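You operate a simulated robot arm through the tools that you are given. There is no shell and no other tool. Be economical: measure what you need, move in short steps, check, and stop when the job is done.

The job below is to be done with a simulated robot arm. You get a single attempt, and the scene is never put back.

## Task
Put the signal source on the shelf under the table. Take the relay on the top of the plywood bench and put it away on the middle shelf of the electrical rack. Fetch the red marker and set it on top of the voltage proving unit. Put the 5 BAR brass end cap from the top of the plywood bench on the purple parts tray and the 10 BAR brass end cap on the blue bench tray. Put the 25 MM filter box from the top of the plywood bench on the bottom shelf of the electrical rack and the 40 MM filter box on the top of the instrument table. Take the meter fuse that says "10 A" from the top of the plywood bench and leave it on the tray of the test air stand. Put two of the black valve coils from the top of the plywood bench on the shelf under the plywood table. Take the red spring and leave it on the shelf under the table. Put two of the filter elements from the top of the narrow spares table on the top of the plywood table. Any order will do. Set down upright: relay, red marker, filter box, meter fuse, black valve coil, filter element.

The check looks at the end state, three seconds after you hand in, the way a careful person would. Anything else that was tipped, shoved, dropped, spilled or broken makes it a failure. A push-on lid holds only when it is set on centred and level and pressed home; a screw cap is set on level and turned clockwise until tight.

## Robot
A 7-joint arm with a two-finger parallel gripper on a trunk, on a base that drives. Base frame: it is fixed to the floor where the robot stands at the start and does not move with it; the origin is under the middle of the robot, x ahead of it, y to its left, z up; the surface under the hand at the start is at about z = 86. Lengths are in cm, angles in rad, forces in N, time in s.
With the tool pointing down near the work surface it reaches from about 30 to 66 cm from the robot's upright axis, wherever it stands. Its first joint turns from -2.897 to 2.897 rad. Places, roughly: black valve coil [100, 0, 100]; blue bench tray (20x15x3 cm) [50, 10, 90]; bottom shelf of the electrical rack (49x26 cm) [-306, -160, 42]; brass end cap [50, 0, 100]; filter box [100, 25, 100]; filter element [25, 75, 75]; meter fuse [100, 25, 100]; middle shelf of the electrical rack (49x26 cm) [-306, -160, 78]; purple parts tray (20x15x3 cm) [70, 10, 90]; red marker [-50, 0, 75]; red spring (3x3x5 cm) [130, -10, 90]; relay [50, -25, 100]; shelf under the plywood table [-180, 0, 20]; shelf under the table [240, 0, 30]; signal source [50, -25, 100]; top of the instrument table [250, -10, 80]; top of the plywood table [-180, 0, 80]; tray of the test air stand (25x21 cm) [116, 56, 46]; voltage proving unit [325, -25, 25]. Payload 1.57 kg.
Tool frame: the origin (TCP) lies between the finger pads and is the grasp point; the fingertips stand 3 cm ahead of it; z points along the fingers, y is the line along which they close. Largest opening 8 cm; finger width 1.7, thickness 1.2; the body of the gripper, 4 by 8.2 cm, starts 8 cm behind the TCP.
Orientation is that of the tool frame in the base frame, as a unit quaternion [x, y, z, w]. With the fingers straight down and closing along the base's y, the tool's x points along the base's -x, its y along +y and its z along -z.

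## Interface
- The arm moves only by the tool servo_tool. Its argument "rows" is one flat list of numbers, 7 for each row, row after row: the closure in counts, from 0 (fully open) to 255 (shut), then the shift along the base's x, y, z in cm, then the turn, a rotation vector about the base's x, y, z in rad. In form: [fingers, dx, dy, dz, ax, ay, az, fingers, dx, dy, dz, ax, ay, az, ...]. A call has 1 to 12 rows; each row shifts and turns the commanded pose from where the row before left it. Rows are played at 5 a second. More than 5 cm and 0.15 rad between two rows, or a gripper value outside its range, and nothing of the call is played. A pose out of reach is approached as far as the arm can. The call stops where the force on the tool passes 40 N (or 10 N more than at its start, if that is more) or the arm is blocked; 0.2 s more then pass. Each finger travels about 7.2 cm/s and halts on what it meets, pressing with about 31 N; the grip force reading is that of the motor and also rises with nothing between the fingers. The clock runs only during rows and for 0.2 s after the last one: add rows that do not move to give the fingers time. It gives the time, the measured TCP pose, the force on the tool (base axes), the opening and the grip force at its end, in the units of the frame above (readings bear some noise), with the torque about the TCP (base axes, N m) and any sound that the robot's microphone picked up.
- Cameras (640 x 400 px; columns grow to the right, rows downward): "scene" is now at [21.82, -3.08, 131.52]; the picture's right is [-0.50, -0.87, 0.00], its down [-0.81, 0.46, -0.36] and it looks along [0.31, -0.18, -0.93] (base axes); focal length 214 px, centre (320, 200). "wrist" rides on the gripper at [7.2, -0.7, -12.2] in the tool frame; the picture's right is [0.09, 1.00, 0.00], its down [-0.84, 0.08, -0.54] and it looks along [-0.54, 0.05, 0.84] (tool axes); focal length 238 px, centre (320, 200). There is no depth. A picture from a camera that has moved, and an enlarged one, comes with that camera's place and axes in the base frame and with its lens.
- get_image(camera): a new picture of that camera. No time passes.
- raise_lower(by): slides the trunk up (or, below 0, down) by that many cm; the arm and the scene camera ride with it, the base frame stays. It gives what a move gives, with no picture.
- roll_base(legs): drives the robot by 1 to 6 legs, each [ahead, left, turn to the left] in cm, cm and rad, along the robot's own axes; the way and the turn of a leg run together, so that a leg with both is an arc; at most 150 cm and 3.142 rad a leg. The arm and the cameras ride along, it lands a little off, and it stops where it bumps. It gives what a move gives.
- aim_head(pan, tilt): turns the head with the scene camera to pan (to the left, within 1.501 rad either way) and tilt (down, from -0.506 to 1.204), counted from straight ahead of the robot. It gives what a move gives.
- zoom(camera, box): a new picture of the part [left, top, right, bottom] of that camera's present view, enlarged. No time passes.
- close_job(): hands the job in; it is judged then, once.

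Work in short steps. Places have to be worked out from the pictures, the camera data and where the tool is seen: move nearer, look again, correct. Check each grasp and each placing, and mend what went wrong. You have 588 turns and 360 pictures in all, those below and enlarged ones among them. Open the gripper and draw the arm clear of the work before you hand the job in, unless the task says otherwise; then end with one line.

The tools are called after "Request:" by a JSON object that holds its "name" and its "arguments". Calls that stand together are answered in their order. servo_tool: Moves the arm, as the interface text tells. Its arguments: {"type":"object","properties":{"rows":{"type":"array","items":{"type":"number"}}},"required":["rows"]} The other tools are called the same way: raise_lower (by) slides the trunk up or down; roll_base (legs) drives the base; aim_head (pan, tilt) turns the head that bears the scene camera; get_image (camera) takes a picture; zoom (camera, box) takes an enlarged picture of a part of a camera's view; close_job () hands the job in.

At the start:

```text
time: 0.0
position: [39.68, 16.37, 114.54]
orientation: [0.0, 1.0, -0.001, 0.0]
contact_force: [-0.7, 0.1, -0.3]
torque: [0.02, 0.02, -0.01]
finger_gap: 8.03
finger_force: 0.0
trunk travel left (down, up): [-57.5, 41.5]
robot x, y, heading: [0.07, -0.26, 0.0]
head pan, tilt: [-0.52, 1.201]
```

scene: 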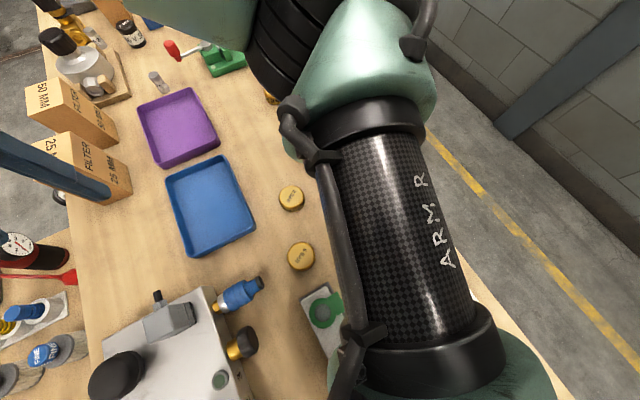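
wrist: 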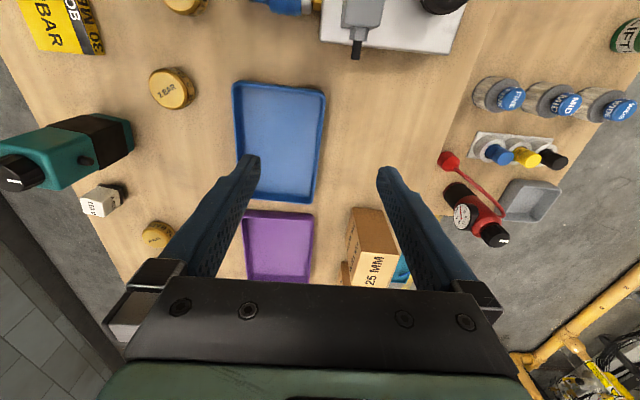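

I'll start by surveying the bench with the head at several angles.

Request:
{"name": "aim_head", "arguments": {"pan": 0.0, "tilt": 0.7}}

Request:
{"name": "get_image", "arguments": {"camera": "scene"}}

Request:
{"name": "aim_head", "arguments": {"pan": 0.8, "tilt": 0.8}}

Request:
{"name": "get_image", "arguments": {"camera": "scene"}}

Request:
{"name": "aim_head", "arguments": {"pan": -0.9, "tilt": 0.8}}

Request:
{"name": "get_image", "arguments": {"camera": "scene"}}

```text
time: 0.9
position: [39.72, 16.35, 114.6]
orientation: [0.0, 1.0, -0.001, -0.001]
contact_force: [0.2, -0.6, -0.6]
torque: [0.01, -0.03, 0.0]
finger_gap: 7.99
finger_force: 0.0
trunk travel left (down, up): [-57.5, 41.5]
robot x, y, heading: [-0.09, 0.16, 0.004]
head pan, tilt: [0.0, 0.7]
```

```text
357 pictures are left
camera scene: at [25.45, -0.32, 135.11], right [0.0, -1.0, 0.0], down [-0.64, 0.0, -0.76], along [0.76, 0.0, -0.64], focal length 214 px, centre (320, 200)
```

scene: 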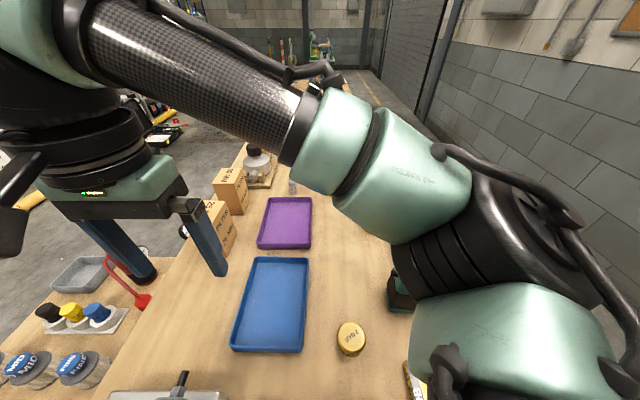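

```text
time: 2.1
position: [39.67, 16.25, 114.59]
orientation: [0.0, 1.0, -0.001, 0.0]
contact_force: [-0.8, 0.6, -1.2]
torque: [-0.01, 0.01, -0.01]
finger_gap: 7.99
finger_force: 0.1
trunk travel left (down, up): [-57.5, 41.5]
robot x, y, heading: [0.34, -0.13, -0.001]
head pan, tilt: [0.799, 0.799]
```

```text
356 pictures are left
camera scene: at [22.59, 5.47, 134.29], right [0.72, -0.7, 0.0], down [-0.5, -0.51, -0.7], along [0.49, 0.5, -0.72], focal length 214 px, centre (320, 200)
```

scene: 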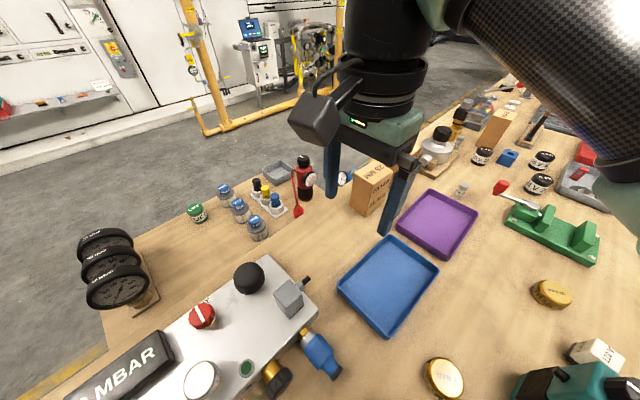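

```text
time: 3.8
position: [39.64, 16.37, 114.56]
orientation: [0.0, 1.0, 0.0, 0.0]
contact_force: [0.1, 0.4, 0.9]
torque: [-0.03, 0.03, -0.02]
finger_gap: 7.98
finger_force: 0.2
trunk travel left (down, up): [-57.5, 41.5]
robot x, y, heading: [-0.21, -0.22, 0.004]
head pan, tilt: [-0.901, 0.799]
```

```text
355 pictures are left
camera scene: at [21.98, -6.63, 134.29], right [-0.78, -0.62, 0.0], down [-0.45, 0.56, -0.7], along [0.43, -0.55, -0.72], focal length 214 px, centre (320, 200)
```

scene: 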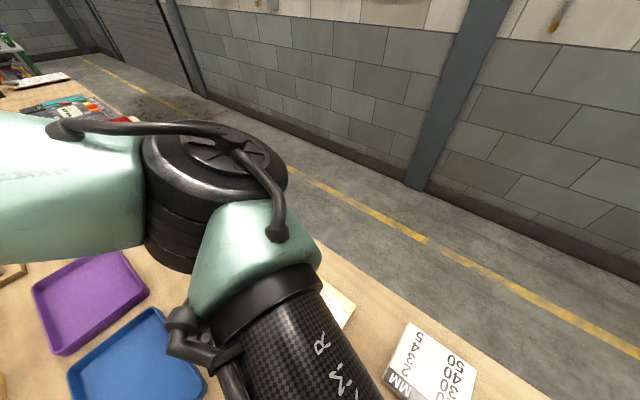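

The arm hides much of the bench. I'll raise the trunk and swing the arm to the left for an overview.

Request:
{"name": "raise_lower", "arguments": {"by": 40}}

Request:
{"name": "servo_tool", "arguments": {"rows": [0, -4, 4, 0, 0, 0, 0, 0, -4, 4, 0, 0, 0, 0, 0, -4, 4, 0, 0, 0, 0, 0, -4, 4, 0, 0, 0, 0, 0, -4, 4, 0, 0, 0, 0, 0, -3, 4, 0, 0, 0, 0]}}

Request:
{"name": "aim_head", "arguments": {"pan": -0.3, "tilt": 0.9}}

Request:
{"name": "get_image", "arguments": {"camera": "scene"}}

```text
time: 7.6
position: [39.76, 16.3, 154.55]
orientation: [0.0, 1.0, -0.001, 0.0]
contact_force: [0.3, 0.2, 0.9]
torque: [-0.03, 0.02, -0.01]
finger_gap: 8.01
finger_force: 0.0
trunk travel left (down, up): [-97.5, 1.5]
robot x, y, heading: [0.14, -0.07, -0.003]
head pan, tilt: [-0.901, 0.799]
```

```text
refused: row 1 steps farther than a row can; nothing moved
```

```text
time: 8.6
position: [39.74, 16.35, 154.63]
orientation: [0.0, 1.0, 0.0, 0.001]
contact_force: [0.6, -0.5, 0.9]
torque: [-0.02, -0.02, -0.02]
finger_gap: 8.0
finger_force: 0.0
trunk travel left (down, up): [-97.5, 1.5]
robot x, y, heading: [0.08, 0.05, 0.004]
head pan, tilt: [-0.3, 0.901]
```

```text
354 pictures are left
camera scene: at [24.17, -2.55, 173.5], right [-0.3, -0.95, 0.0], down [-0.75, 0.23, -0.62], along [0.59, -0.18, -0.78], focal length 214 px, centre (320, 200)
```

scene: 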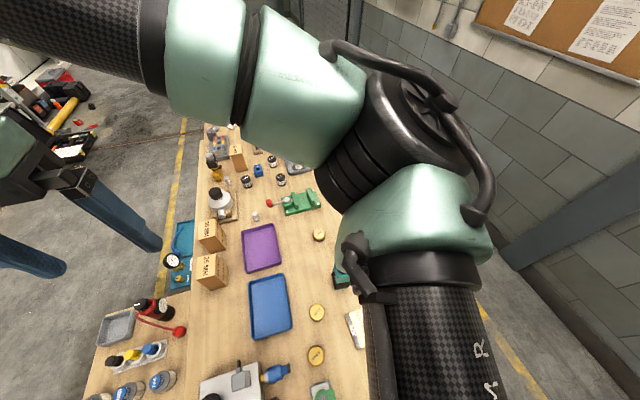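

Swing the tool around to the left with smaller steps, keeping it high.

Request:
{"name": "servo_tool", "arguments": {"rows": [0, -3, 3.5, 0, 0, 0, 0, 0, -3, 3.5, 0, 0, 0, 0, 0, -3, 3.5, 0, 0, 0, 0, 0, -3, 3.5, 0, 0, 0, 0, 0, -3, 3.5, 0, 0, 0, 0, 0, -3.5, 3, 0, 0, 0, 0.1, 0, -3.5, 3, 0, 0, 0, 0.1, 0, -4, 3, 0, 0, 0, 0.1, 0, -4, 2, 0, 0, 0, 0.1, 0, -4, 2, 0, 0, 0, 0.1, 0, -4, 2, 0, 0, 0, 0.1, 0, -4, 2, 0, 0, 0, 0.1]}}

Request:
{"name": "get_image", "arguments": {"camera": "scene"}}

```text
time: 11.2
position: [-2.45, 50.98, 154.47]
orientation: [-0.344, 0.939, -0.001, 0.0]
contact_force: [0.5, -0.3, -0.3]
torque: [-0.02, 0.03, -0.01]
finger_gap: 8.0
finger_force: 0.0
trunk travel left (down, up): [-97.5, 1.5]
robot x, y, heading: [0.13, 0.13, 0.007]
head pan, tilt: [-0.3, 0.901]
```

```text
353 pictures are left
camera scene: at [23.96, -2.47, 173.53], right [-0.3, -0.96, 0.0], down [-0.75, 0.23, -0.62], along [0.59, -0.18, -0.78], focal length 214 px, centre (320, 200)
```

scene: 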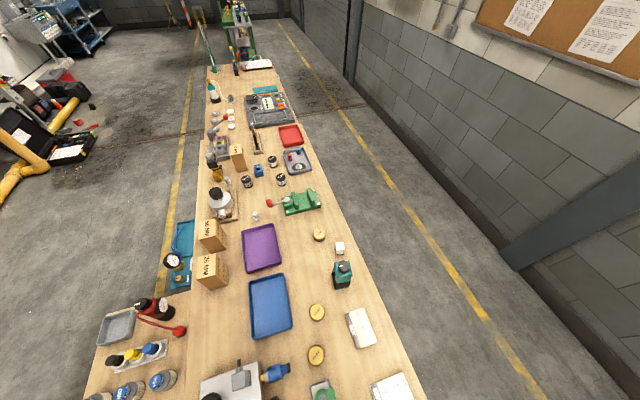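

Clear view of the bench now. Zoom into parts of it.

Request:
{"name": "zoom", "arguments": {"camera": "scene", "box": [180, 50, 340, 150]}}

Request:
{"name": "zoom", "arguments": {"camera": "scene", "box": [180, 130, 340, 230]}}

Request:
{"name": "zoom", "arguments": {"camera": "scene", "box": [150, 190, 374, 330]}}

Request:
{"name": "zoom", "arguments": {"camera": "scene", "box": [80, 260, 304, 400]}}

Request:
{"name": "zoom", "arguments": {"camera": "scene", "box": [240, 220, 448, 400]}}

```text
4.00 times, centred on (260, 100) of scene
camera zoom: at [23.96, -2.47, 173.53], right [-0.3, -0.96, 0.0], down [-0.75, 0.23, -0.62], along [0.59, -0.18, -0.78], focal length 858 px, centre (560, 600)
```

zoom: 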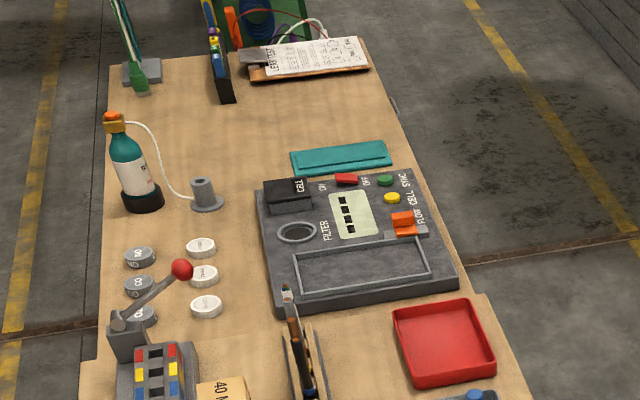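

```text
4.00 times, centred on (260, 180) of scene
camera zoom: at [23.96, -2.47, 173.53], right [-0.3, -0.96, 0.0], down [-0.75, 0.23, -0.62], along [0.59, -0.18, -0.78], focal length 858 px, centre (560, 280)
```

zoom: 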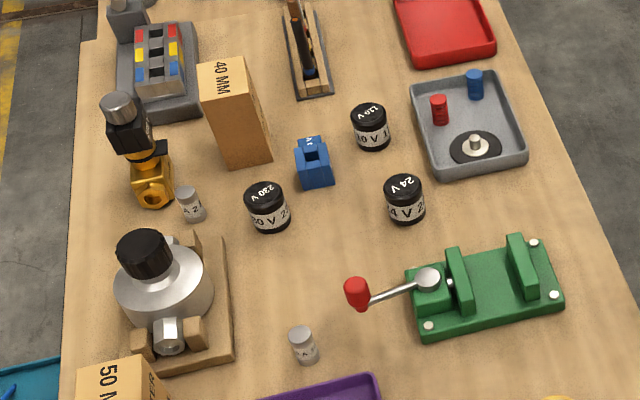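

```text
2.86 times, centred on (262, 260) of scene
camera zoom: at [23.96, -2.47, 173.53], right [-0.3, -0.96, 0.0], down [-0.75, 0.23, -0.62], along [0.59, -0.18, -0.78], focal length 613 px, centre (486, 29)
```

zoom: 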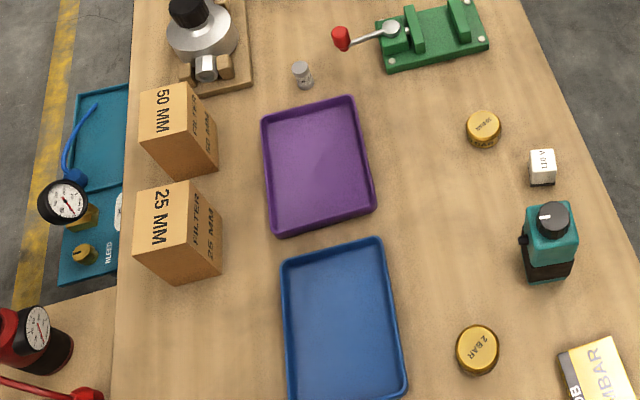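

```text
2.86 times, centred on (192, 330) of scene
camera zoom: at [23.96, -2.47, 173.53], right [-0.3, -0.96, 0.0], down [-0.75, 0.23, -0.62], along [0.59, -0.18, -0.78], focal length 613 px, centre (686, -171)
```

zoom: 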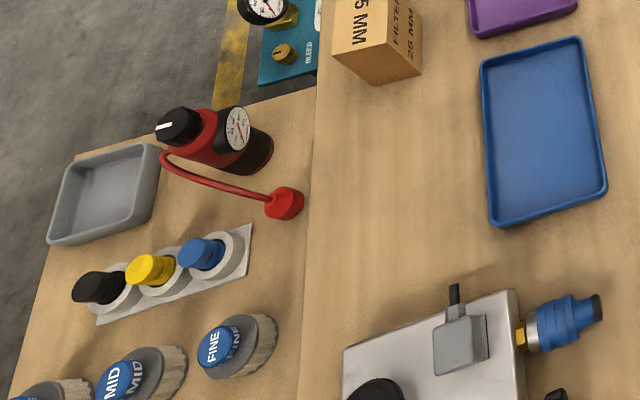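

```text
2.22 times, centred on (344, 310) of scene
camera zoom: at [23.96, -2.47, 173.53], right [-0.3, -0.96, 0.0], down [-0.75, 0.23, -0.62], along [0.59, -0.18, -0.78], focal length 477 px, centre (267, -44)
```

zoom: 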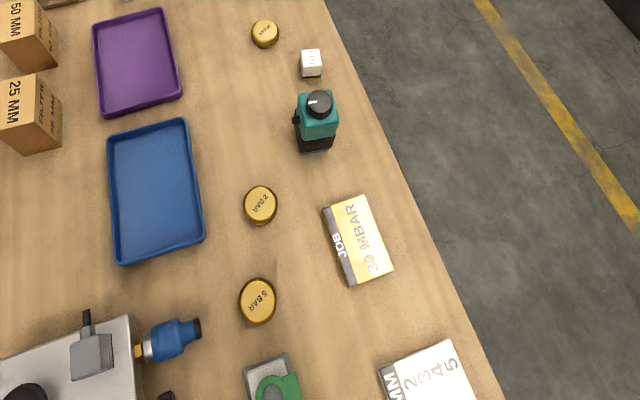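

Bench layout is understood. Now I look to the sides for the other places.

Request:
{"name": "aim_head", "arguments": {"pan": 0.5, "tilt": 0.5}}

Request:
{"name": "get_image", "arguments": {"camera": "scene"}}

Request:
{"name": "aim_head", "arguments": {"pan": 1.5, "tilt": 0.6}}

Request:
{"name": "get_image", "arguments": {"camera": "scene"}}

Request:
{"name": "aim_head", "arguments": {"pan": -1.5, "tilt": 0.6}}

Request:
{"name": "get_image", "arguments": {"camera": "scene"}}

Request:
{"name": "aim_head", "arguments": {"pan": 0, "tilt": 0.3}}

Request:
{"name": "get_image", "arguments": {"camera": "scene"}}

```text
time: 12.4
position: [-2.28, 50.92, 154.57]
orientation: [-0.343, 0.939, -0.001, -0.001]
contact_force: [-0.3, -0.6, 0.0]
torque: [0.02, -0.02, 0.0]
finger_gap: 8.02
finger_force: 0.1
trunk travel left (down, up): [-97.5, 1.5]
robot x, y, heading: [0.14, -0.35, -0.0]
head pan, tilt: [0.499, 0.499]
```

```text
347 pictures are left
camera scene: at [24.92, 4.05, 176.89], right [0.48, -0.88, 0.0], down [-0.42, -0.23, -0.88], along [0.77, 0.42, -0.48], focal length 214 px, centre (320, 200)
```

scene: 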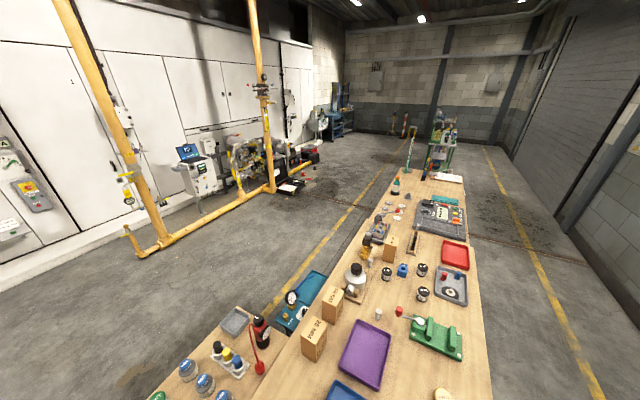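

```text
time: 13.6
position: [-2.28, 50.89, 154.64]
orientation: [-0.343, 0.939, 0.0, 0.0]
contact_force: [-0.5, -0.7, 0.8]
torque: [-0.01, 0.01, 0.0]
finger_gap: 7.97
finger_force: 0.1
trunk travel left (down, up): [-97.5, 1.5]
robot x, y, heading: [0.46, 0.23, -0.004]
head pan, tilt: [1.499, 0.6]
```

```text
346 pictures are left
camera scene: at [17.6, 8.51, 175.98], right [1.0, -0.07, 0.0], down [-0.04, -0.56, -0.83], along [0.06, 0.82, -0.56], focal length 214 px, centre (320, 200)
```

scene: 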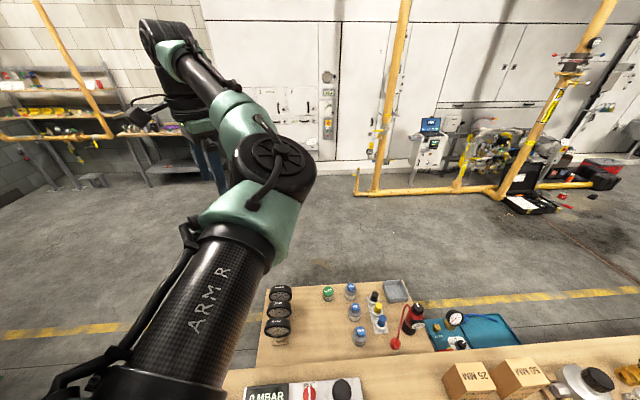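

```text
time: 16.2
position: [-2.36, 50.86, 154.52]
orientation: [-0.342, 0.94, 0.0, 0.0]
contact_force: [1.2, -0.7, 0.5]
torque: [-0.02, -0.01, -0.03]
finger_gap: 7.98
finger_force: 0.0
trunk travel left (down, up): [-97.5, 1.5]
robot x, y, heading: [0.1, 0.0, -0.001]
head pan, tilt: [-1.499, 0.6]
```

```text
345 pictures are left
camera scene: at [17.6, -9.13, 175.98], right [-1.0, -0.07, 0.0], down [-0.04, 0.56, -0.83], along [0.06, -0.82, -0.56], focal length 214 px, centre (320, 200)
```

scene: 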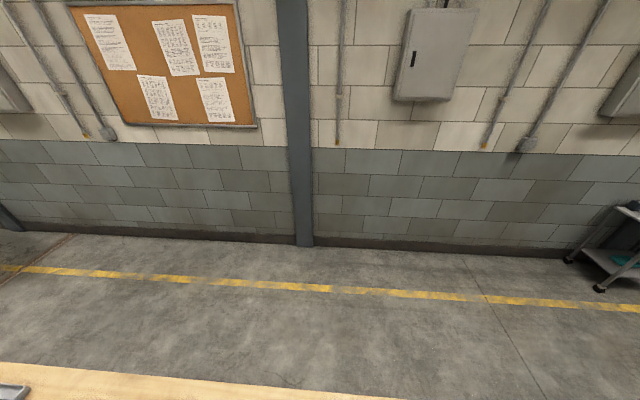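

```text
time: 17.8
position: [-2.37, 50.89, 154.59]
orientation: [-0.344, 0.939, 0.0, 0.0]
contact_force: [-0.2, 0.3, 0.6]
torque: [-0.01, -0.02, 0.02]
finger_gap: 8.0
finger_force: 0.0
trunk travel left (down, up): [-97.5, 1.5]
robot x, y, heading: [-0.04, 0.04, -0.005]
head pan, tilt: [0.0, 0.3]
```

```text
344 pictures are left
camera scene: at [26.3, -0.32, 178.73], right [0.0, -1.0, 0.0], down [-0.3, 0.0, -0.96], along [0.96, 0.0, -0.3], focal length 214 px, centre (320, 200)
```

scene: 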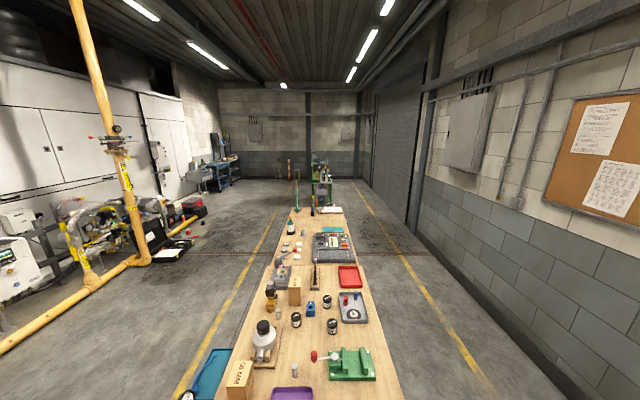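

The bench top, trays, coils, boxes, spring and far instrument table are located. First the brass caps: I back up slightly, swing the tool over the near cap (~[28,-2]) and lower the trunk to working height.

Request:
{"name": "roll_base", "arguments": {"legs": [[-6, 0, 0]]}}

Request:
{"name": "servo_tool", "arguments": {"rows": [0, 4, -2, 0, 0, 0, -0.1, 0, 4, -2, 0, 0, 0, -0.1, 0, 4, -2, 0, 0, 0, -0.1, 0, 4, -2, 0, 0, 0, -0.1, 0, 4, -3, 0, 0, 0, -0.1, 0, 3.5, -3, 0, 0, 0, -0.1, 0, 3, -3.5, 0, 0, 0, -0.1, 0, 3, -3.5, 0, 0, 0, 0, 0, 3, -3.5, 0, 0, 0, 0, 0, 2, -4, 0, 0, 0, 0, 0, 1, -4.5, 0, 0, 0, 0, 0, 0, -4.5, 0, 0, 0, 0]}}

Request:
{"name": "servo_tool", "arguments": {"rows": [0, 0, -4.5, 0, 0, 0, 0, 0, 0, -4.5, 0, 0, 0, 0, 0, 0, -4, 0, 0, 0, 0, 0, 0, -4, 0, 0, 0, 0]}}

Request:
{"name": "raise_lower", "arguments": {"by": -45}}

Request:
{"name": "get_image", "arguments": {"camera": "wrist"}}

```text
time: 18.8
position: [-7.85, 50.89, 154.69]
orientation: [-0.342, 0.94, 0.0, -0.002]
contact_force: [0.6, 0.5, -0.2]
torque: [-0.06, 0.07, 0.0]
finger_gap: 8.02
finger_force: 0.0
trunk travel left (down, up): [-97.5, 1.5]
robot x, y, heading: [-5.63, 0.12, -0.001]
head pan, tilt: [0.0, 0.3]
```

```text
time: 21.4
position: [27.26, 13.25, 154.5]
orientation: [0.0, 1.0, 0.001, 0.0]
contact_force: [0.0, -0.2, -0.6]
torque: [0.01, -0.02, -0.04]
finger_gap: 7.99
finger_force: 0.0
trunk travel left (down, up): [-97.5, 1.5]
robot x, y, heading: [-5.66, 0.45, -0.003]
head pan, tilt: [0.0, 0.3]
```

```text
time: 22.4
position: [26.99, -3.85, 154.51]
orientation: [0.0, 1.0, 0.0, 0.0]
contact_force: [-0.3, 0.1, -0.2]
torque: [0.01, 0.01, 0.01]
finger_gap: 8.01
finger_force: 0.1
trunk travel left (down, up): [-97.5, 1.5]
robot x, y, heading: [-5.81, -0.08, 0.004]
head pan, tilt: [0.0, 0.3]
```

```text
refused: -45 is not a number from -40 to 40
```

```text
343 pictures are left
camera wrist: at [19.78, -4.58, 166.71], right [-0.09, 1.0, 0.0], down [0.84, 0.08, 0.54], along [0.54, 0.05, -0.84], focal length 238 px, centre (320, 200)
```

wrist: 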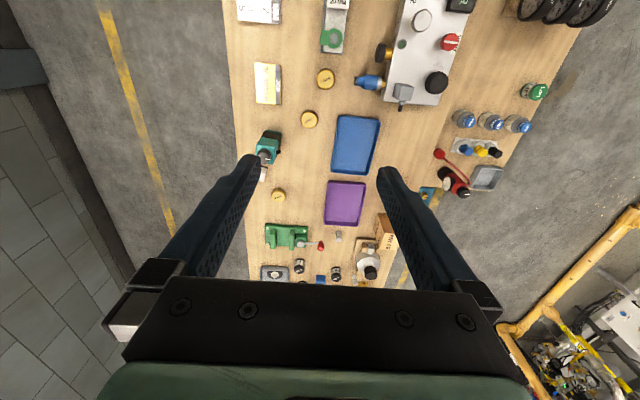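

Lower by 40 and look with the wrist camera.

Request:
{"name": "raise_lower", "arguments": {"by": -40}}

Request:
{"name": "get_image", "arguments": {"camera": "wrist"}}

```text
time: 26.2
position: [27.2, -3.57, 114.55]
orientation: [0.001, 1.0, -0.001, 0.0]
contact_force: [0.2, 0.2, 0.3]
torque: [0.02, -0.01, -0.02]
finger_gap: 8.01
finger_force: 0.1
trunk travel left (down, up): [-57.5, 41.5]
robot x, y, heading: [-5.97, 0.25, -0.005]
head pan, tilt: [0.0, 0.3]
```

```text
342 pictures are left
camera wrist: at [19.9, -4.32, 126.7], right [-0.09, 1.0, 0.0], down [0.84, 0.08, 0.54], along [0.54, 0.05, -0.84], focal length 238 px, centre (320, 200)
```

wrist: 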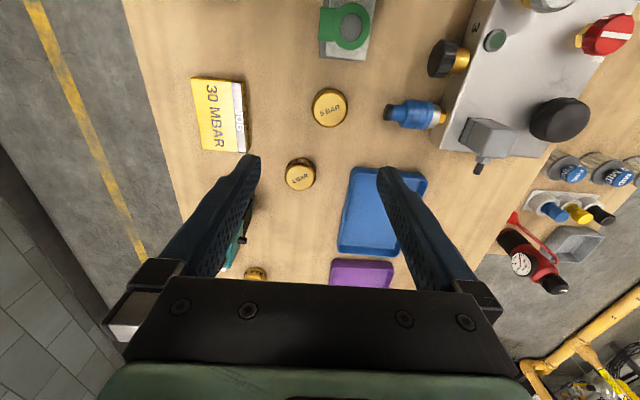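

"5 BAR" is confirmed, at about [27.5,-2.1]. Align and descend to 10 cm above, then check.

Request:
{"name": "servo_tool", "arguments": {"rows": [0, 0.3, 1.5, -5, 0, 0, 0, 0, 0, 0, -5, 0, 0, 0, 0, 0, 0, -4, 0, 0, 0, 0, 0, 0, 0, 0, 0, 0]}}

Request:
{"name": "get_image", "arguments": {"camera": "wrist"}}

```text
refused: row 1 steps farther than a row can; nothing moved
```

```text
341 pictures are left
camera wrist: at [19.9, -4.32, 126.7], right [-0.09, 1.0, 0.0], down [0.84, 0.08, 0.54], along [0.54, 0.05, -0.84], focal length 238 px, centre (320, 200)
```

wrist: 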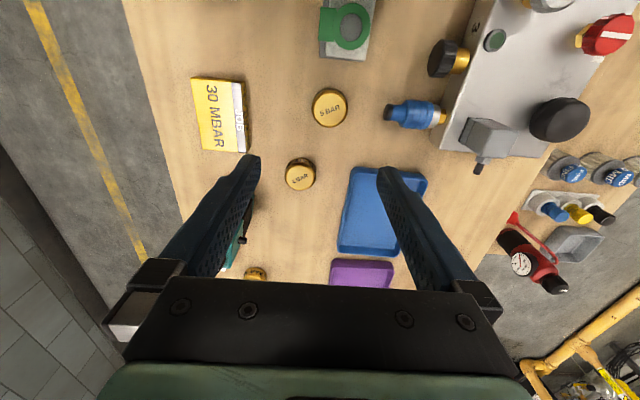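

Norm limit is 5 per row; retry with safe steps.

Request:
{"name": "servo_tool", "arguments": {"rows": [0, 0.3, 1.5, -3.5, 0, 0, 0, 0, 0, 0, -4.9, 0, 0, 0, 0, 0, 0, -4.9, 0, 0, 0, 0, 0, 0, 0, 0, 0, 0]}}

Request:
{"name": "get_image", "arguments": {"camera": "wrist"}}

```text
time: 27.2
position: [27.48, -2.02, 101.23]
orientation: [0.002, 1.0, 0.0, 0.0]
contact_force: [0.4, -0.2, -0.8]
torque: [0.0, -0.01, -0.02]
finger_gap: 8.0
finger_force: 0.0
trunk travel left (down, up): [-57.5, 41.5]
robot x, y, heading: [-6.17, -0.21, 0.003]
head pan, tilt: [0.0, 0.3]
```

```text
340 pictures are left
camera wrist: at [20.18, -2.82, 113.31], right [-0.09, 1.0, 0.0], down [0.84, 0.08, 0.54], along [0.54, 0.05, -0.84], focal length 238 px, centre (320, 200)
```

wrist: 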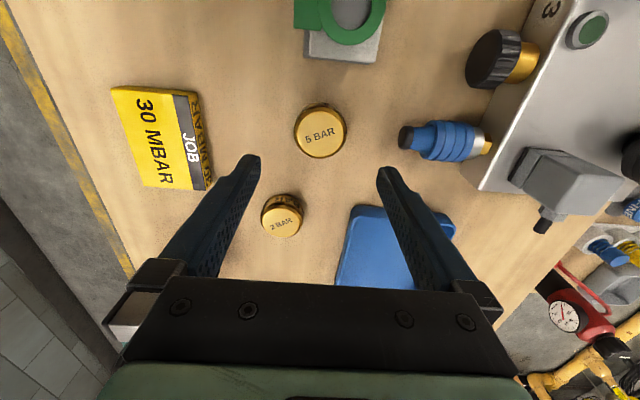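

Cap is centred under the TCP. Descend and close.

Request:
{"name": "servo_tool", "arguments": {"rows": [0, 0.2, -0.1, -4, 0, 0, 0, 0, 0, 0, -4, 0, 0, 0, 0, 0, 0, -2.5, 0, 0, 0, 0, 0, 0, -1.0, 0, 0, 0, 255, 0, 0, 0, 0, 0, 0, 255, 0, 0, 0, 0, 0, 0, 255, 0, 0, 0, 0, 0, 0, 255, 0, 0, 0, 0, 0, 0]}}

```text
time: 29.0
position: [27.61, -2.36, 89.74]
orientation: [0.001, 1.0, 0.0, 0.0]
contact_force: [0.3, 0.4, 0.2]
torque: [0.0, 0.03, -0.01]
finger_gap: 5.27
finger_force: 31.5
trunk travel left (down, up): [-57.5, 41.5]
robot x, y, heading: [-6.02, 0.27, -0.002]
head pan, tilt: [0.0, 0.3]
```

Grip holds (5.27 cm). Lift, drive forward 12 cm, and extend toward the purple tray.

Request:
{"name": "servo_tool", "arguments": {"rows": [255, 0, 0, 4.5, 0, 0, 0, 255, 0, 0, 4.5, 0, 0, 0, 255, 0, 0, 4.5, 0, 0, 0]}}

Request:
{"name": "roll_base", "arguments": {"legs": [[12, 0, 0]]}}

Request:
{"name": "servo_tool", "arguments": {"rows": [255, 4.5, 0, 0, 0, 0, 0, 255, 4.5, 0, 0, 0, 0, 0, 255, 4.5, 0, 0, 0, 0, 0, 255, 4.5, 0, 0, 0, 0, 0, 255, 4, 2, 0, 0, 0, 0, 255, 4, 2.5, 0, 0, 0, 0, 255, 1, 4, 0, 0, 0, 0, 255, 1, 3.5, 0, 0, 0, 0]}}

Request:
{"name": "get_image", "arguments": {"camera": "wrist"}}

```text
time: 29.8
position: [27.73, -2.24, 103.31]
orientation: [-0.001, 1.0, 0.0, -0.001]
contact_force: [-0.2, 0.4, -1.3]
torque: [0.03, -0.03, -0.05]
finger_gap: 5.27
finger_force: 30.7
trunk travel left (down, up): [-57.5, 41.5]
robot x, y, heading: [-5.97, 0.11, 0.001]
head pan, tilt: [0.0, 0.3]
```

```text
time: 31.1
position: [39.63, -2.23, 103.06]
orientation: [0.001, 1.0, 0.0, -0.001]
contact_force: [-0.4, 1.0, -0.3]
torque: [0.01, -0.01, -0.04]
finger_gap: 5.25
finger_force: 30.6
trunk travel left (down, up): [-57.5, 41.5]
robot x, y, heading: [5.87, 0.08, 0.0]
head pan, tilt: [0.0, 0.3]
```

```text
time: 32.9
position: [67.59, 10.0, 103.1]
orientation: [0.002, 1.0, 0.0, 0.0]
contact_force: [-0.3, -0.2, -1.2]
torque: [-0.04, 0.02, -0.02]
finger_gap: 5.27
finger_force: 31.2
trunk travel left (down, up): [-57.5, 41.5]
robot x, y, heading: [5.79, -0.2, -0.003]
head pan, tilt: [0.0, 0.3]
```

```text
339 pictures are left
camera wrist: at [60.29, 9.19, 115.29], right [-0.09, 1.0, 0.0], down [0.84, 0.08, 0.54], along [0.54, 0.05, -0.84], focal length 238 px, centre (320, 200)
```

wrist: 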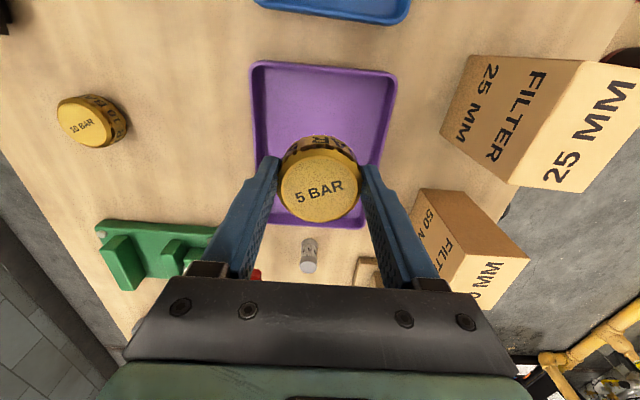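

Over the purple tray. Nudge +1.5 in x, descend and release just above the tray floor.

Request:
{"name": "servo_tool", "arguments": {"rows": [255, 1.5, 0, -4, 0, 0, 0, 255, 0, 0, -4, 0, 0, 0, 255, 0, 0, -3.5, 0, 0, 0, 255, 0, 0, -1.1, 0, 0, 0, 255, 0, 0, -0.2, 0, 0, 0]}}

Request:
{"name": "servo_tool", "arguments": {"rows": [0, 0, 0, 0, 0, 0, 0, 0, 0, 0, 0, 0, 0, 0, 0, 0, 0, 0, 0, 0, 0, 0, 0, 0, 4, 0, 0, 0, 0, 0, 0, 4.5, 0, 0, 0, 0, 0, 0, 4.5, 0, 0, 0]}}

Request:
{"name": "get_image", "arguments": {"camera": "wrist"}}

```text
time: 34.1
position: [69.15, 9.65, 90.29]
orientation: [0.001, 1.0, -0.001, 0.0]
contact_force: [0.3, 0.0, -0.8]
torque: [0.01, -0.02, 0.02]
finger_gap: 5.29
finger_force: 30.9
trunk travel left (down, up): [-57.5, 41.5]
robot x, y, heading: [6.17, -0.09, 0.001]
head pan, tilt: [0.0, 0.3]
```

```text
time: 35.5
position: [68.9, 9.74, 103.25]
orientation: [0.002, 1.0, 0.0, -0.001]
contact_force: [-0.3, -1.0, 0.5]
torque: [-0.04, 0.0, -0.01]
finger_gap: 8.02
finger_force: 0.1
trunk travel left (down, up): [-57.5, 41.5]
robot x, y, heading: [6.16, -0.23, -0.003]
head pan, tilt: [0.0, 0.3]
```

```text
338 pictures are left
camera wrist: at [61.72, 8.96, 115.57], right [-0.09, 1.0, 0.0], down [0.84, 0.08, 0.54], along [0.54, 0.05, -0.84], focal length 238 px, centre (320, 200)
```

wrist: 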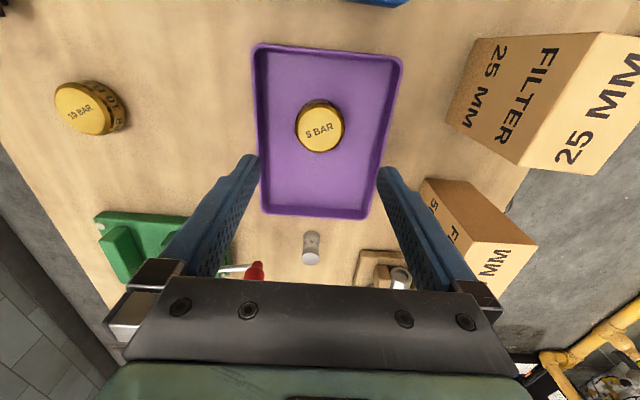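

5 BAR is in the purple tray. 10 BAR cap is at about [69.6,-16.6]; drive forward 5 cm and move above it.

Request:
{"name": "roll_base", "arguments": {"legs": [[5, 0, 0]]}}

Request:
{"name": "servo_tool", "arguments": {"rows": [0, -0.7, -4.5, 0, 0, 0, 0, 0, -0.7, -4.5, 0, 0, 0, 0, 0, -0.7, -4.5, 0, 0, 0, 0, 0, -0.7, -4.5, 0, 0, 0, 0, 0, -0.7, -4.5, 0, 0, 0, 0, 0, -0.7, -3.8, 0, 0, 0, 0]}}

Request:
{"name": "get_image", "arguments": {"camera": "wrist"}}

```text
time: 36.4
position: [74.22, 9.65, 103.3]
orientation: [0.001, 1.0, -0.001, 0.0]
contact_force: [0.9, -0.2, 0.1]
torque: [0.03, 0.02, 0.05]
finger_gap: 7.96
finger_force: 0.0
trunk travel left (down, up): [-57.5, 41.5]
robot x, y, heading: [10.97, -0.16, -0.003]
head pan, tilt: [0.0, 0.3]
```

```text
time: 37.8
position: [69.75, -16.73, 103.25]
orientation: [0.0, 1.0, 0.0, 0.0]
contact_force: [0.0, -0.9, 0.3]
torque: [0.02, 0.01, -0.01]
finger_gap: 8.02
finger_force: 0.0
trunk travel left (down, up): [-57.5, 41.5]
robot x, y, heading: [11.06, -0.1, 0.0]
head pan, tilt: [0.0, 0.3]
```

```text
337 pictures are left
camera wrist: at [62.47, -17.38, 115.47], right [-0.09, 1.0, 0.0], down [0.84, 0.08, 0.54], along [0.54, 0.05, -0.84], focal length 238 px, centre (320, 200)
```

wrist: 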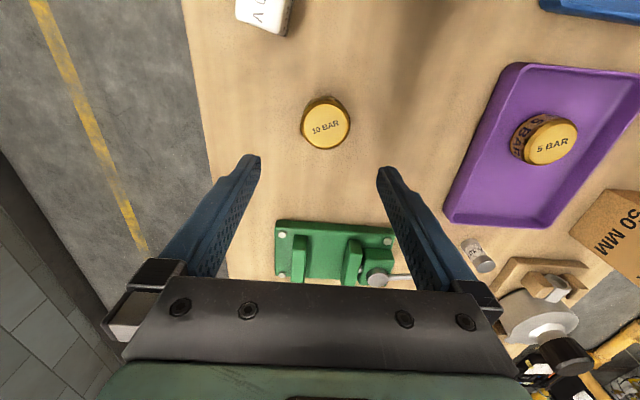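

"10 BAR" verified below. Align, descend, grip.

Request:
{"name": "servo_tool", "arguments": {"rows": [0, -0.3, 0.6, -4, 0, 0, 0, 0, 0, 0, -4, 0, 0, 0, 0, 0, 0, -4, 0, 0, 0, 0, 0, 0, -1.5, 0, 0, 0, 255, 0, 0, 0, 0, 0, 0, 255, 0, 0, 0, 0, 0, 0, 255, 0, 0, 0, 0, 0, 0, 255, 0, 0, 4, 0, 0, 0, 255, 0, 0, 4.5, 0, 0, 0, 255, 0, 0, 4.5, 0, 0, 0]}}

Request:
{"name": "get_image", "arguments": {"camera": "wrist"}}

```text
time: 40.0
position: [69.62, -16.05, 102.74]
orientation: [0.002, 1.0, 0.0, 0.0]
contact_force: [-0.9, 0.1, -0.6]
torque: [0.01, 0.0, -0.02]
finger_gap: 5.28
finger_force: 30.6
trunk travel left (down, up): [-57.5, 41.5]
robot x, y, heading: [11.16, -0.12, -0.004]
head pan, tilt: [0.0, 0.3]
```

```text
336 pictures are left
camera wrist: at [62.3, -16.71, 114.96], right [-0.09, 1.0, 0.0], down [0.84, 0.08, 0.54], along [0.54, 0.05, -0.84], focal length 238 px, centre (320, 200)
```

wrist: 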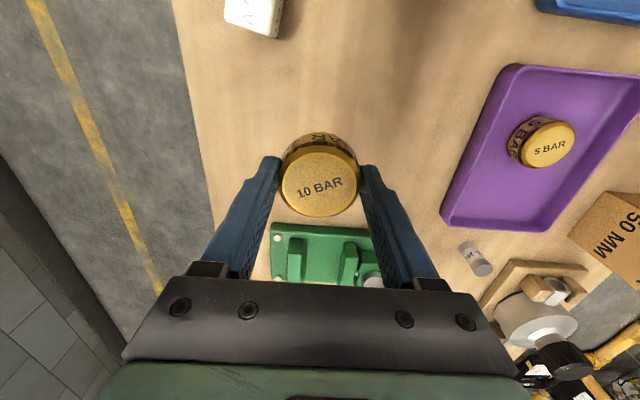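

Move to the blue tray centre (~[48.5,10]).

Request:
{"name": "servo_tool", "arguments": {"rows": [255, -2.6, 3.3, 0, 0, 0, 0, 255, -2.6, 3.3, 0, 0, 0, 0, 255, -2.6, 3.3, 0, 0, 0, 0, 255, -2.6, 3.3, 0, 0, 0, 0, 255, -2.6, 3.3, 0, 0, 0, 0, 255, -2.6, 3.3, 0, 0, 0, 0, 255, -2.6, 3.3, 0, 0, 0, 0, 255, -2.6, 3.3, 0, 0, 0, 0]}}

Request:
{"name": "get_image", "arguments": {"camera": "wrist"}}

```text
time: 41.8
position: [48.73, 10.46, 102.77]
orientation: [0.002, 1.0, 0.0, 0.0]
contact_force: [-0.1, -0.5, -1.2]
torque: [-0.01, 0.01, 0.02]
finger_gap: 5.28
finger_force: 30.8
trunk travel left (down, up): [-57.5, 41.5]
robot x, y, heading: [11.03, -0.32, 0.002]
head pan, tilt: [0.0, 0.3]
```

```text
335 pictures are left
camera wrist: at [41.35, 9.77, 114.94], right [-0.09, 1.0, 0.0], down [0.84, 0.08, 0.54], along [0.54, 0.05, -0.84], focal length 238 px, centre (320, 200)
```

wrist: 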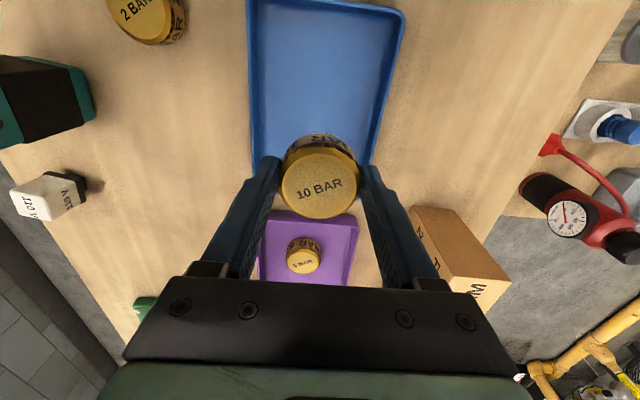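

Descend and release on the blue tray.

Request:
{"name": "servo_tool", "arguments": {"rows": [255, -1, 0, -4, 0, 0, 0, 255, 0, 0, -4, 0, 0, 0, 255, 0, 0, -3.3, 0, 0, 0, 255, 0, 0, -1.1, 0, 0, 0, 255, 0, 0, -0.1, 0, 0, 0, 0, 0, 0, 0, 0, 0, 0, 0, 0, 0, 0, 0, 0, 0, 0, 0, 0, 0, 0, 0, 0, 0, 0, 0, 4, 0, 0, 0, 0, 0, 0, 4.5, 0, 0, 0, 0, 0, 0, 4.5, 0, 0, 0]}}

Request:
{"name": "get_image", "arguments": {"camera": "wrist"}}

```text
time: 44.2
position: [47.69, 10.4, 103.23]
orientation: [0.001, 1.0, -0.001, 0.0]
contact_force: [-0.1, -1.0, 0.7]
torque: [0.01, -0.02, 0.0]
finger_gap: 8.0
finger_force: 0.1
trunk travel left (down, up): [-57.5, 41.5]
robot x, y, heading: [11.33, -0.04, -0.003]
head pan, tilt: [0.0, 0.3]
```

```text
334 pictures are left
camera wrist: at [40.37, 9.76, 115.48], right [-0.09, 1.0, 0.0], down [0.84, 0.08, 0.54], along [0.54, 0.05, -0.84], focal length 238 px, centre (320, 200)
```

wrist: 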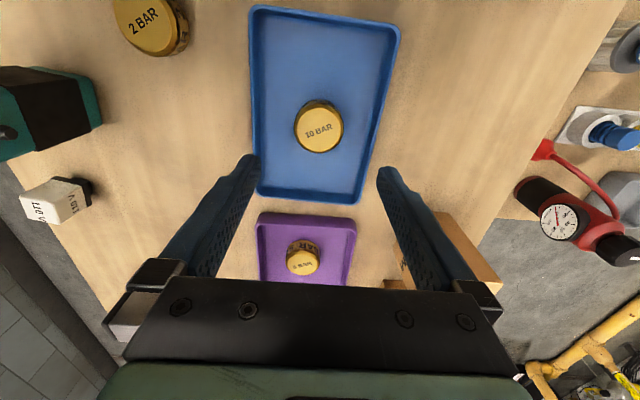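

Both caps are placed. I want to know how the robot stands relative to the bench edge, so I look straight down.

Request:
{"name": "aim_head", "arguments": {"pan": 0.0, "tilt": 1.2}}

Request:
{"name": "get_image", "arguments": {"camera": "scene"}}

Request:
{"name": "aim_head", "arguments": {"pan": -1.4, "tilt": 1.1}}

Request:
{"name": "get_image", "arguments": {"camera": "scene"}}

```text
time: 45.4
position: [47.78, 10.42, 103.2]
orientation: [0.001, 1.0, -0.001, -0.001]
contact_force: [-0.1, -0.8, 0.2]
torque: [0.02, 0.01, -0.02]
finger_gap: 8.01
finger_force: 0.1
trunk travel left (down, up): [-57.5, 41.5]
robot x, y, heading: [11.08, 0.04, -0.003]
head pan, tilt: [0.0, 1.201]
```

```text
333 pictures are left
camera scene: at [33.55, -0.35, 131.52], right [0.0, -1.0, 0.0], down [-0.93, 0.0, -0.36], along [0.36, 0.0, -0.93], focal length 214 px, centre (320, 200)
```

scene: 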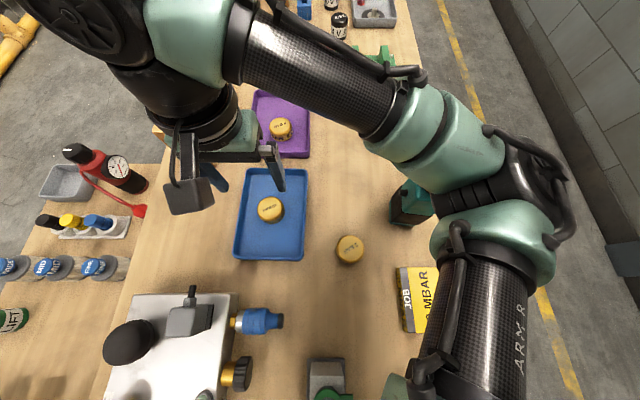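

```text
time: 46.9
position: [47.73, 10.4, 103.19]
orientation: [0.001, 1.0, -0.002, 0.0]
contact_force: [0.0, -0.1, -0.4]
torque: [0.0, -0.04, -0.02]
finger_gap: 8.0
finger_force: 0.2
trunk travel left (down, up): [-57.5, 41.5]
robot x, y, heading: [10.95, -0.28, -0.003]
head pan, tilt: [-1.4, 1.1]
```

```text
332 pictures are left
camera scene: at [29.03, -6.56, 132.12], right [-0.99, -0.17, 0.0], down [-0.15, 0.88, -0.45], along [0.08, -0.45, -0.89], focal length 214 px, centre (320, 200)
```

scene: 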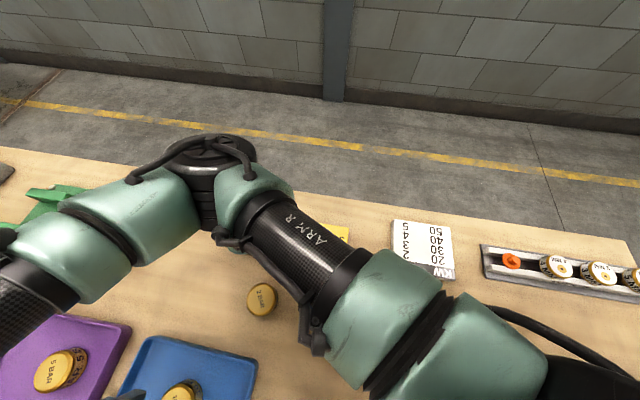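

The bench seems to extend alongside/behind the robot. I look back on both sides.

Request:
{"name": "raise_lower", "arguments": {"by": 40}}

Request:
{"name": "aim_head", "arguments": {"pan": -1.5, "tilt": 0.9}}

Request:
{"name": "get_image", "arguments": {"camera": "scene"}}

Request:
{"name": "aim_head", "arguments": {"pan": 1.5, "tilt": 0.9}}

Request:
{"name": "get_image", "arguments": {"camera": "scene"}}

```text
time: 50.8
position: [47.67, 10.35, 143.25]
orientation: [0.001, 1.0, -0.001, 0.0]
contact_force: [0.2, 0.3, 0.0]
torque: [0.01, 0.0, -0.05]
finger_gap: 8.0
finger_force: 0.1
trunk travel left (down, up): [-97.5, 1.5]
robot x, y, heading: [10.98, -0.02, -0.002]
head pan, tilt: [-1.4, 1.1]
```

```text
time: 51.5
position: [47.69, 10.42, 143.21]
orientation: [0.001, 1.0, 0.0, 0.0]
contact_force: [0.8, 0.7, -0.5]
torque: [0.01, -0.01, 0.02]
finger_gap: 8.02
finger_force: 0.1
trunk travel left (down, up): [-97.5, 1.5]
robot x, y, heading: [10.56, 0.06, -0.002]
head pan, tilt: [-1.499, 0.901]
```

```text
331 pictures are left
camera scene: at [28.49, -7.87, 173.49], right [-1.0, -0.07, 0.0], down [-0.06, 0.78, -0.62], along [0.04, -0.62, -0.78], focal length 214 px, centre (320, 200)
```

scene: 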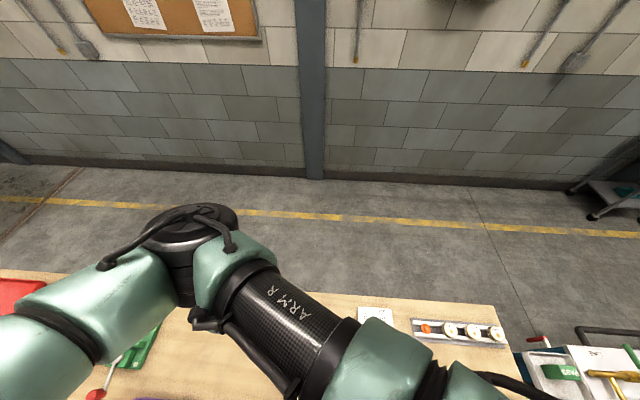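

```text
time: 54.1
position: [47.74, 10.49, 143.29]
orientation: [0.002, 1.0, 0.0, -0.001]
contact_force: [-0.7, -0.5, -0.2]
torque: [-0.01, 0.0, 0.0]
finger_gap: 8.02
finger_force: 0.2
trunk travel left (down, up): [-97.5, 1.5]
robot x, y, heading: [11.0, 0.12, -0.0]
head pan, tilt: [1.499, 0.901]
```

```text
330 pictures are left
camera scene: at [28.51, 7.19, 173.5], right [1.0, -0.07, 0.0], down [-0.06, -0.78, -0.62], along [0.05, 0.62, -0.78], focal length 214 px, centre (320, 200)
```

scene: 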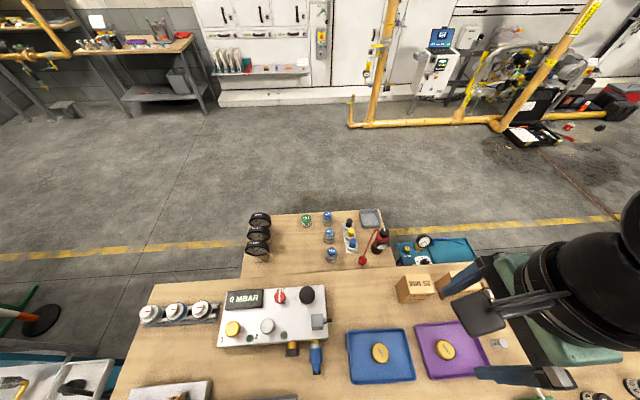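

The bench runs beneath and past the robot's axis; I need to see the robot's own body. I yaw the tool around by ~2.6 rad to look back with the wrist camera.

Request:
{"name": "servo_tool", "arguments": {"rows": [0, 0, 1, 0, 0, 0, -0.145, 0, 0, 2, 0, 0, 0, -0.145, 0, 0, 2, 0, 0, 0, -0.145, 0, 0, 2, 0, 0, 0, -0.145, 0, 0, 2, 0, 0, 0, -0.145, 0, 0, 2, 0, 0, 0, -0.145, 0, 0, 2, 0, 0, 0, -0.145, 0, 0, 2, 0, 0, 0, -0.145, 0, 0, 2, 0, 0, 0, -0.145, 0, 0, 2, 0, 0, 0, -0.145, 0, 0, 2, 0, 0, 0, -0.145, 0, 0, 2, 0, 0, 0, -0.145]}}

Request:
{"name": "servo_tool", "arguments": {"rows": [0, 0, 1, 0, 0, 0, -0.145, 0, 0, 2, 0, 0, 0, -0.145, 0, 0, 2, 0, 0, 0, -0.145, 0, 0, 2, 0, 0, 0, -0.145, 0, 0, 2, 0, 0, 0, -0.145]}}

Request:
{"name": "get_image", "arguments": {"camera": "wrist"}}

```text
time: 56.7
position: [55.37, 35.07, 141.24]
orientation: [0.765, 0.645, -0.001, 0.001]
contact_force: [0.1, 0.0, 0.0]
torque: [-0.01, -0.07, -0.01]
finger_gap: 8.02
finger_force: 0.1
out of reach, approached as far as the arm can: row 10, 11, 12
trunk travel left (down, up): [-97.5, 1.5]
robot x, y, heading: [10.83, -0.26, 0.0]
head pan, tilt: [1.499, 0.901]
```

```text
time: 57.9
position: [57.28, 44.69, 141.83]
orientation: [0.93, 0.368, 0.019, -0.004]
contact_force: [-1.2, 0.9, -1.6]
torque: [0.03, -0.01, 0.0]
finger_gap: 8.03
finger_force: 0.0
out of reach, approached as far as the arm can: row 1, 2, 5
trunk travel left (down, up): [-97.5, 1.5]
robot x, y, heading: [10.81, 0.05, 0.005]
head pan, tilt: [1.499, 0.901]
```

```text
329 pictures are left
camera wrist: at [61.54, 49.75, 154.29], right [0.75, -0.66, 0.01], down [-0.57, -0.64, 0.51], along [-0.33, -0.39, -0.86], focal length 238 px, centre (320, 200)
```

wrist: 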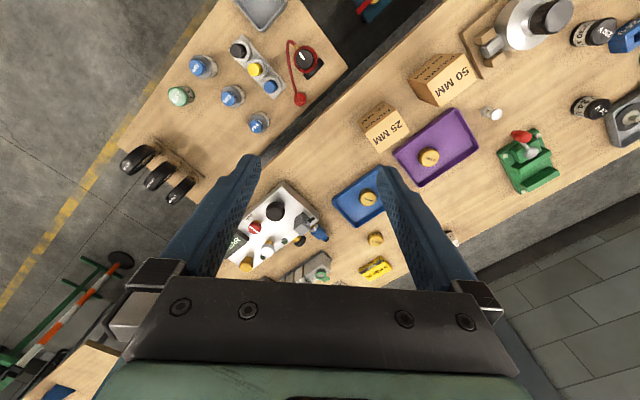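

I can look almost under the head with the trunk up; do that.

Request:
{"name": "aim_head", "arguments": {"pan": 0.0, "tilt": 1.204}}

Request:
{"name": "get_image", "arguments": {"camera": "scene"}}

```text
time: 59.5
position: [57.7, 44.47, 142.01]
orientation: [0.93, 0.367, 0.021, -0.002]
contact_force: [-1.0, 0.1, -0.7]
torque: [0.03, 0.01, -0.04]
finger_gap: 8.0
finger_force: 0.0
trunk travel left (down, up): [-97.5, 1.5]
robot x, y, heading: [10.99, -0.38, -0.009]
head pan, tilt: [0.0, 1.201]
```

```text
328 pictures are left
camera scene: at [33.53, -0.33, 171.52], right [0.0, -1.0, 0.0], down [-0.93, 0.0, -0.36], along [0.36, 0.0, -0.93], focal length 214 px, centre (320, 200)
```

scene: 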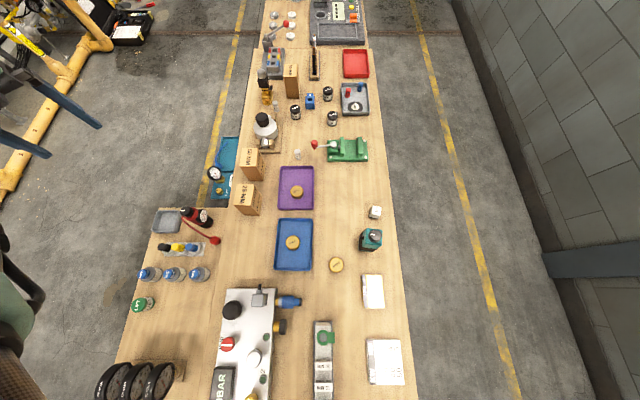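

No column in the way – the robot stands clear of bench objects from above. Undo the yaw and bring the tool back in front.

Request:
{"name": "servo_tool", "arguments": {"rows": [0, 0, -3, 0, 0, 0, 0.145, 0, 0, -3, 0, 0, 0, 0.145, 0, 0, -3, 0, 0, 0, 0.145, 0, 0, -3, 0, 0, 0, 0.145, 0, 0, -3, 0, 0, 0, 0.145, 0, 0, -3, 0, 0, 0, 0.145, 0, 0, -3, 0, 0, 0, 0.145, 0, 0, -3, 0, 0, 0, 0.145, 0, 0, -3, 0, 0, 0, 0.145, 0, 0, -3, 0, 0, 0, 0.145, 0, 0, -2, 0, 0, 0, 0.145, 0, 0, 0, 0, 0, 0, 0.145]}}

Request:
{"name": "servo_tool", "arguments": {"rows": [0, 0, 0, 0, 0, 0, 0.145, 0, 0, 0, 0, 0, 0, 0.145, 0, 0, 0, 0, 0, 0, 0.145, 0, 0, 0, 0, 0, 0, 0.145, 0, 0, 0, 0, 0, 0, 0.145]}}

Request:
{"name": "roll_base", "arguments": {"legs": [[29, 0, 0]]}}

```text
time: 62.1
position: [57.27, 12.42, 141.57]
orientation: [0.318, 0.948, 0.003, -0.016]
contact_force: [-0.2, 0.5, 0.0]
torque: [0.01, -0.02, 0.0]
finger_gap: 8.0
finger_force: 0.1
trunk travel left (down, up): [-97.5, 1.5]
robot x, y, heading: [10.61, 0.17, -0.004]
head pan, tilt: [0.0, 1.201]
```

```text
time: 63.3
position: [57.39, 12.65, 141.69]
orientation: [-0.038, 0.999, -0.003, -0.017]
contact_force: [0.9, 0.3, -0.1]
torque: [-0.02, 0.03, 0.01]
finger_gap: 7.99
finger_force: 0.0
trunk travel left (down, up): [-97.5, 1.5]
robot x, y, heading: [11.42, 0.25, -0.005]
head pan, tilt: [0.0, 1.201]
```

```text
time: 65.3
position: [86.35, 12.61, 141.67]
orientation: [-0.036, 0.999, -0.003, -0.016]
contact_force: [0.5, 0.9, 0.1]
torque: [0.0, -0.04, 0.0]
finger_gap: 8.0
finger_force: 0.1
trunk travel left (down, up): [-97.5, 1.5]
robot x, y, heading: [40.05, -0.16, -0.003]
head pan, tilt: [0.0, 1.201]
```

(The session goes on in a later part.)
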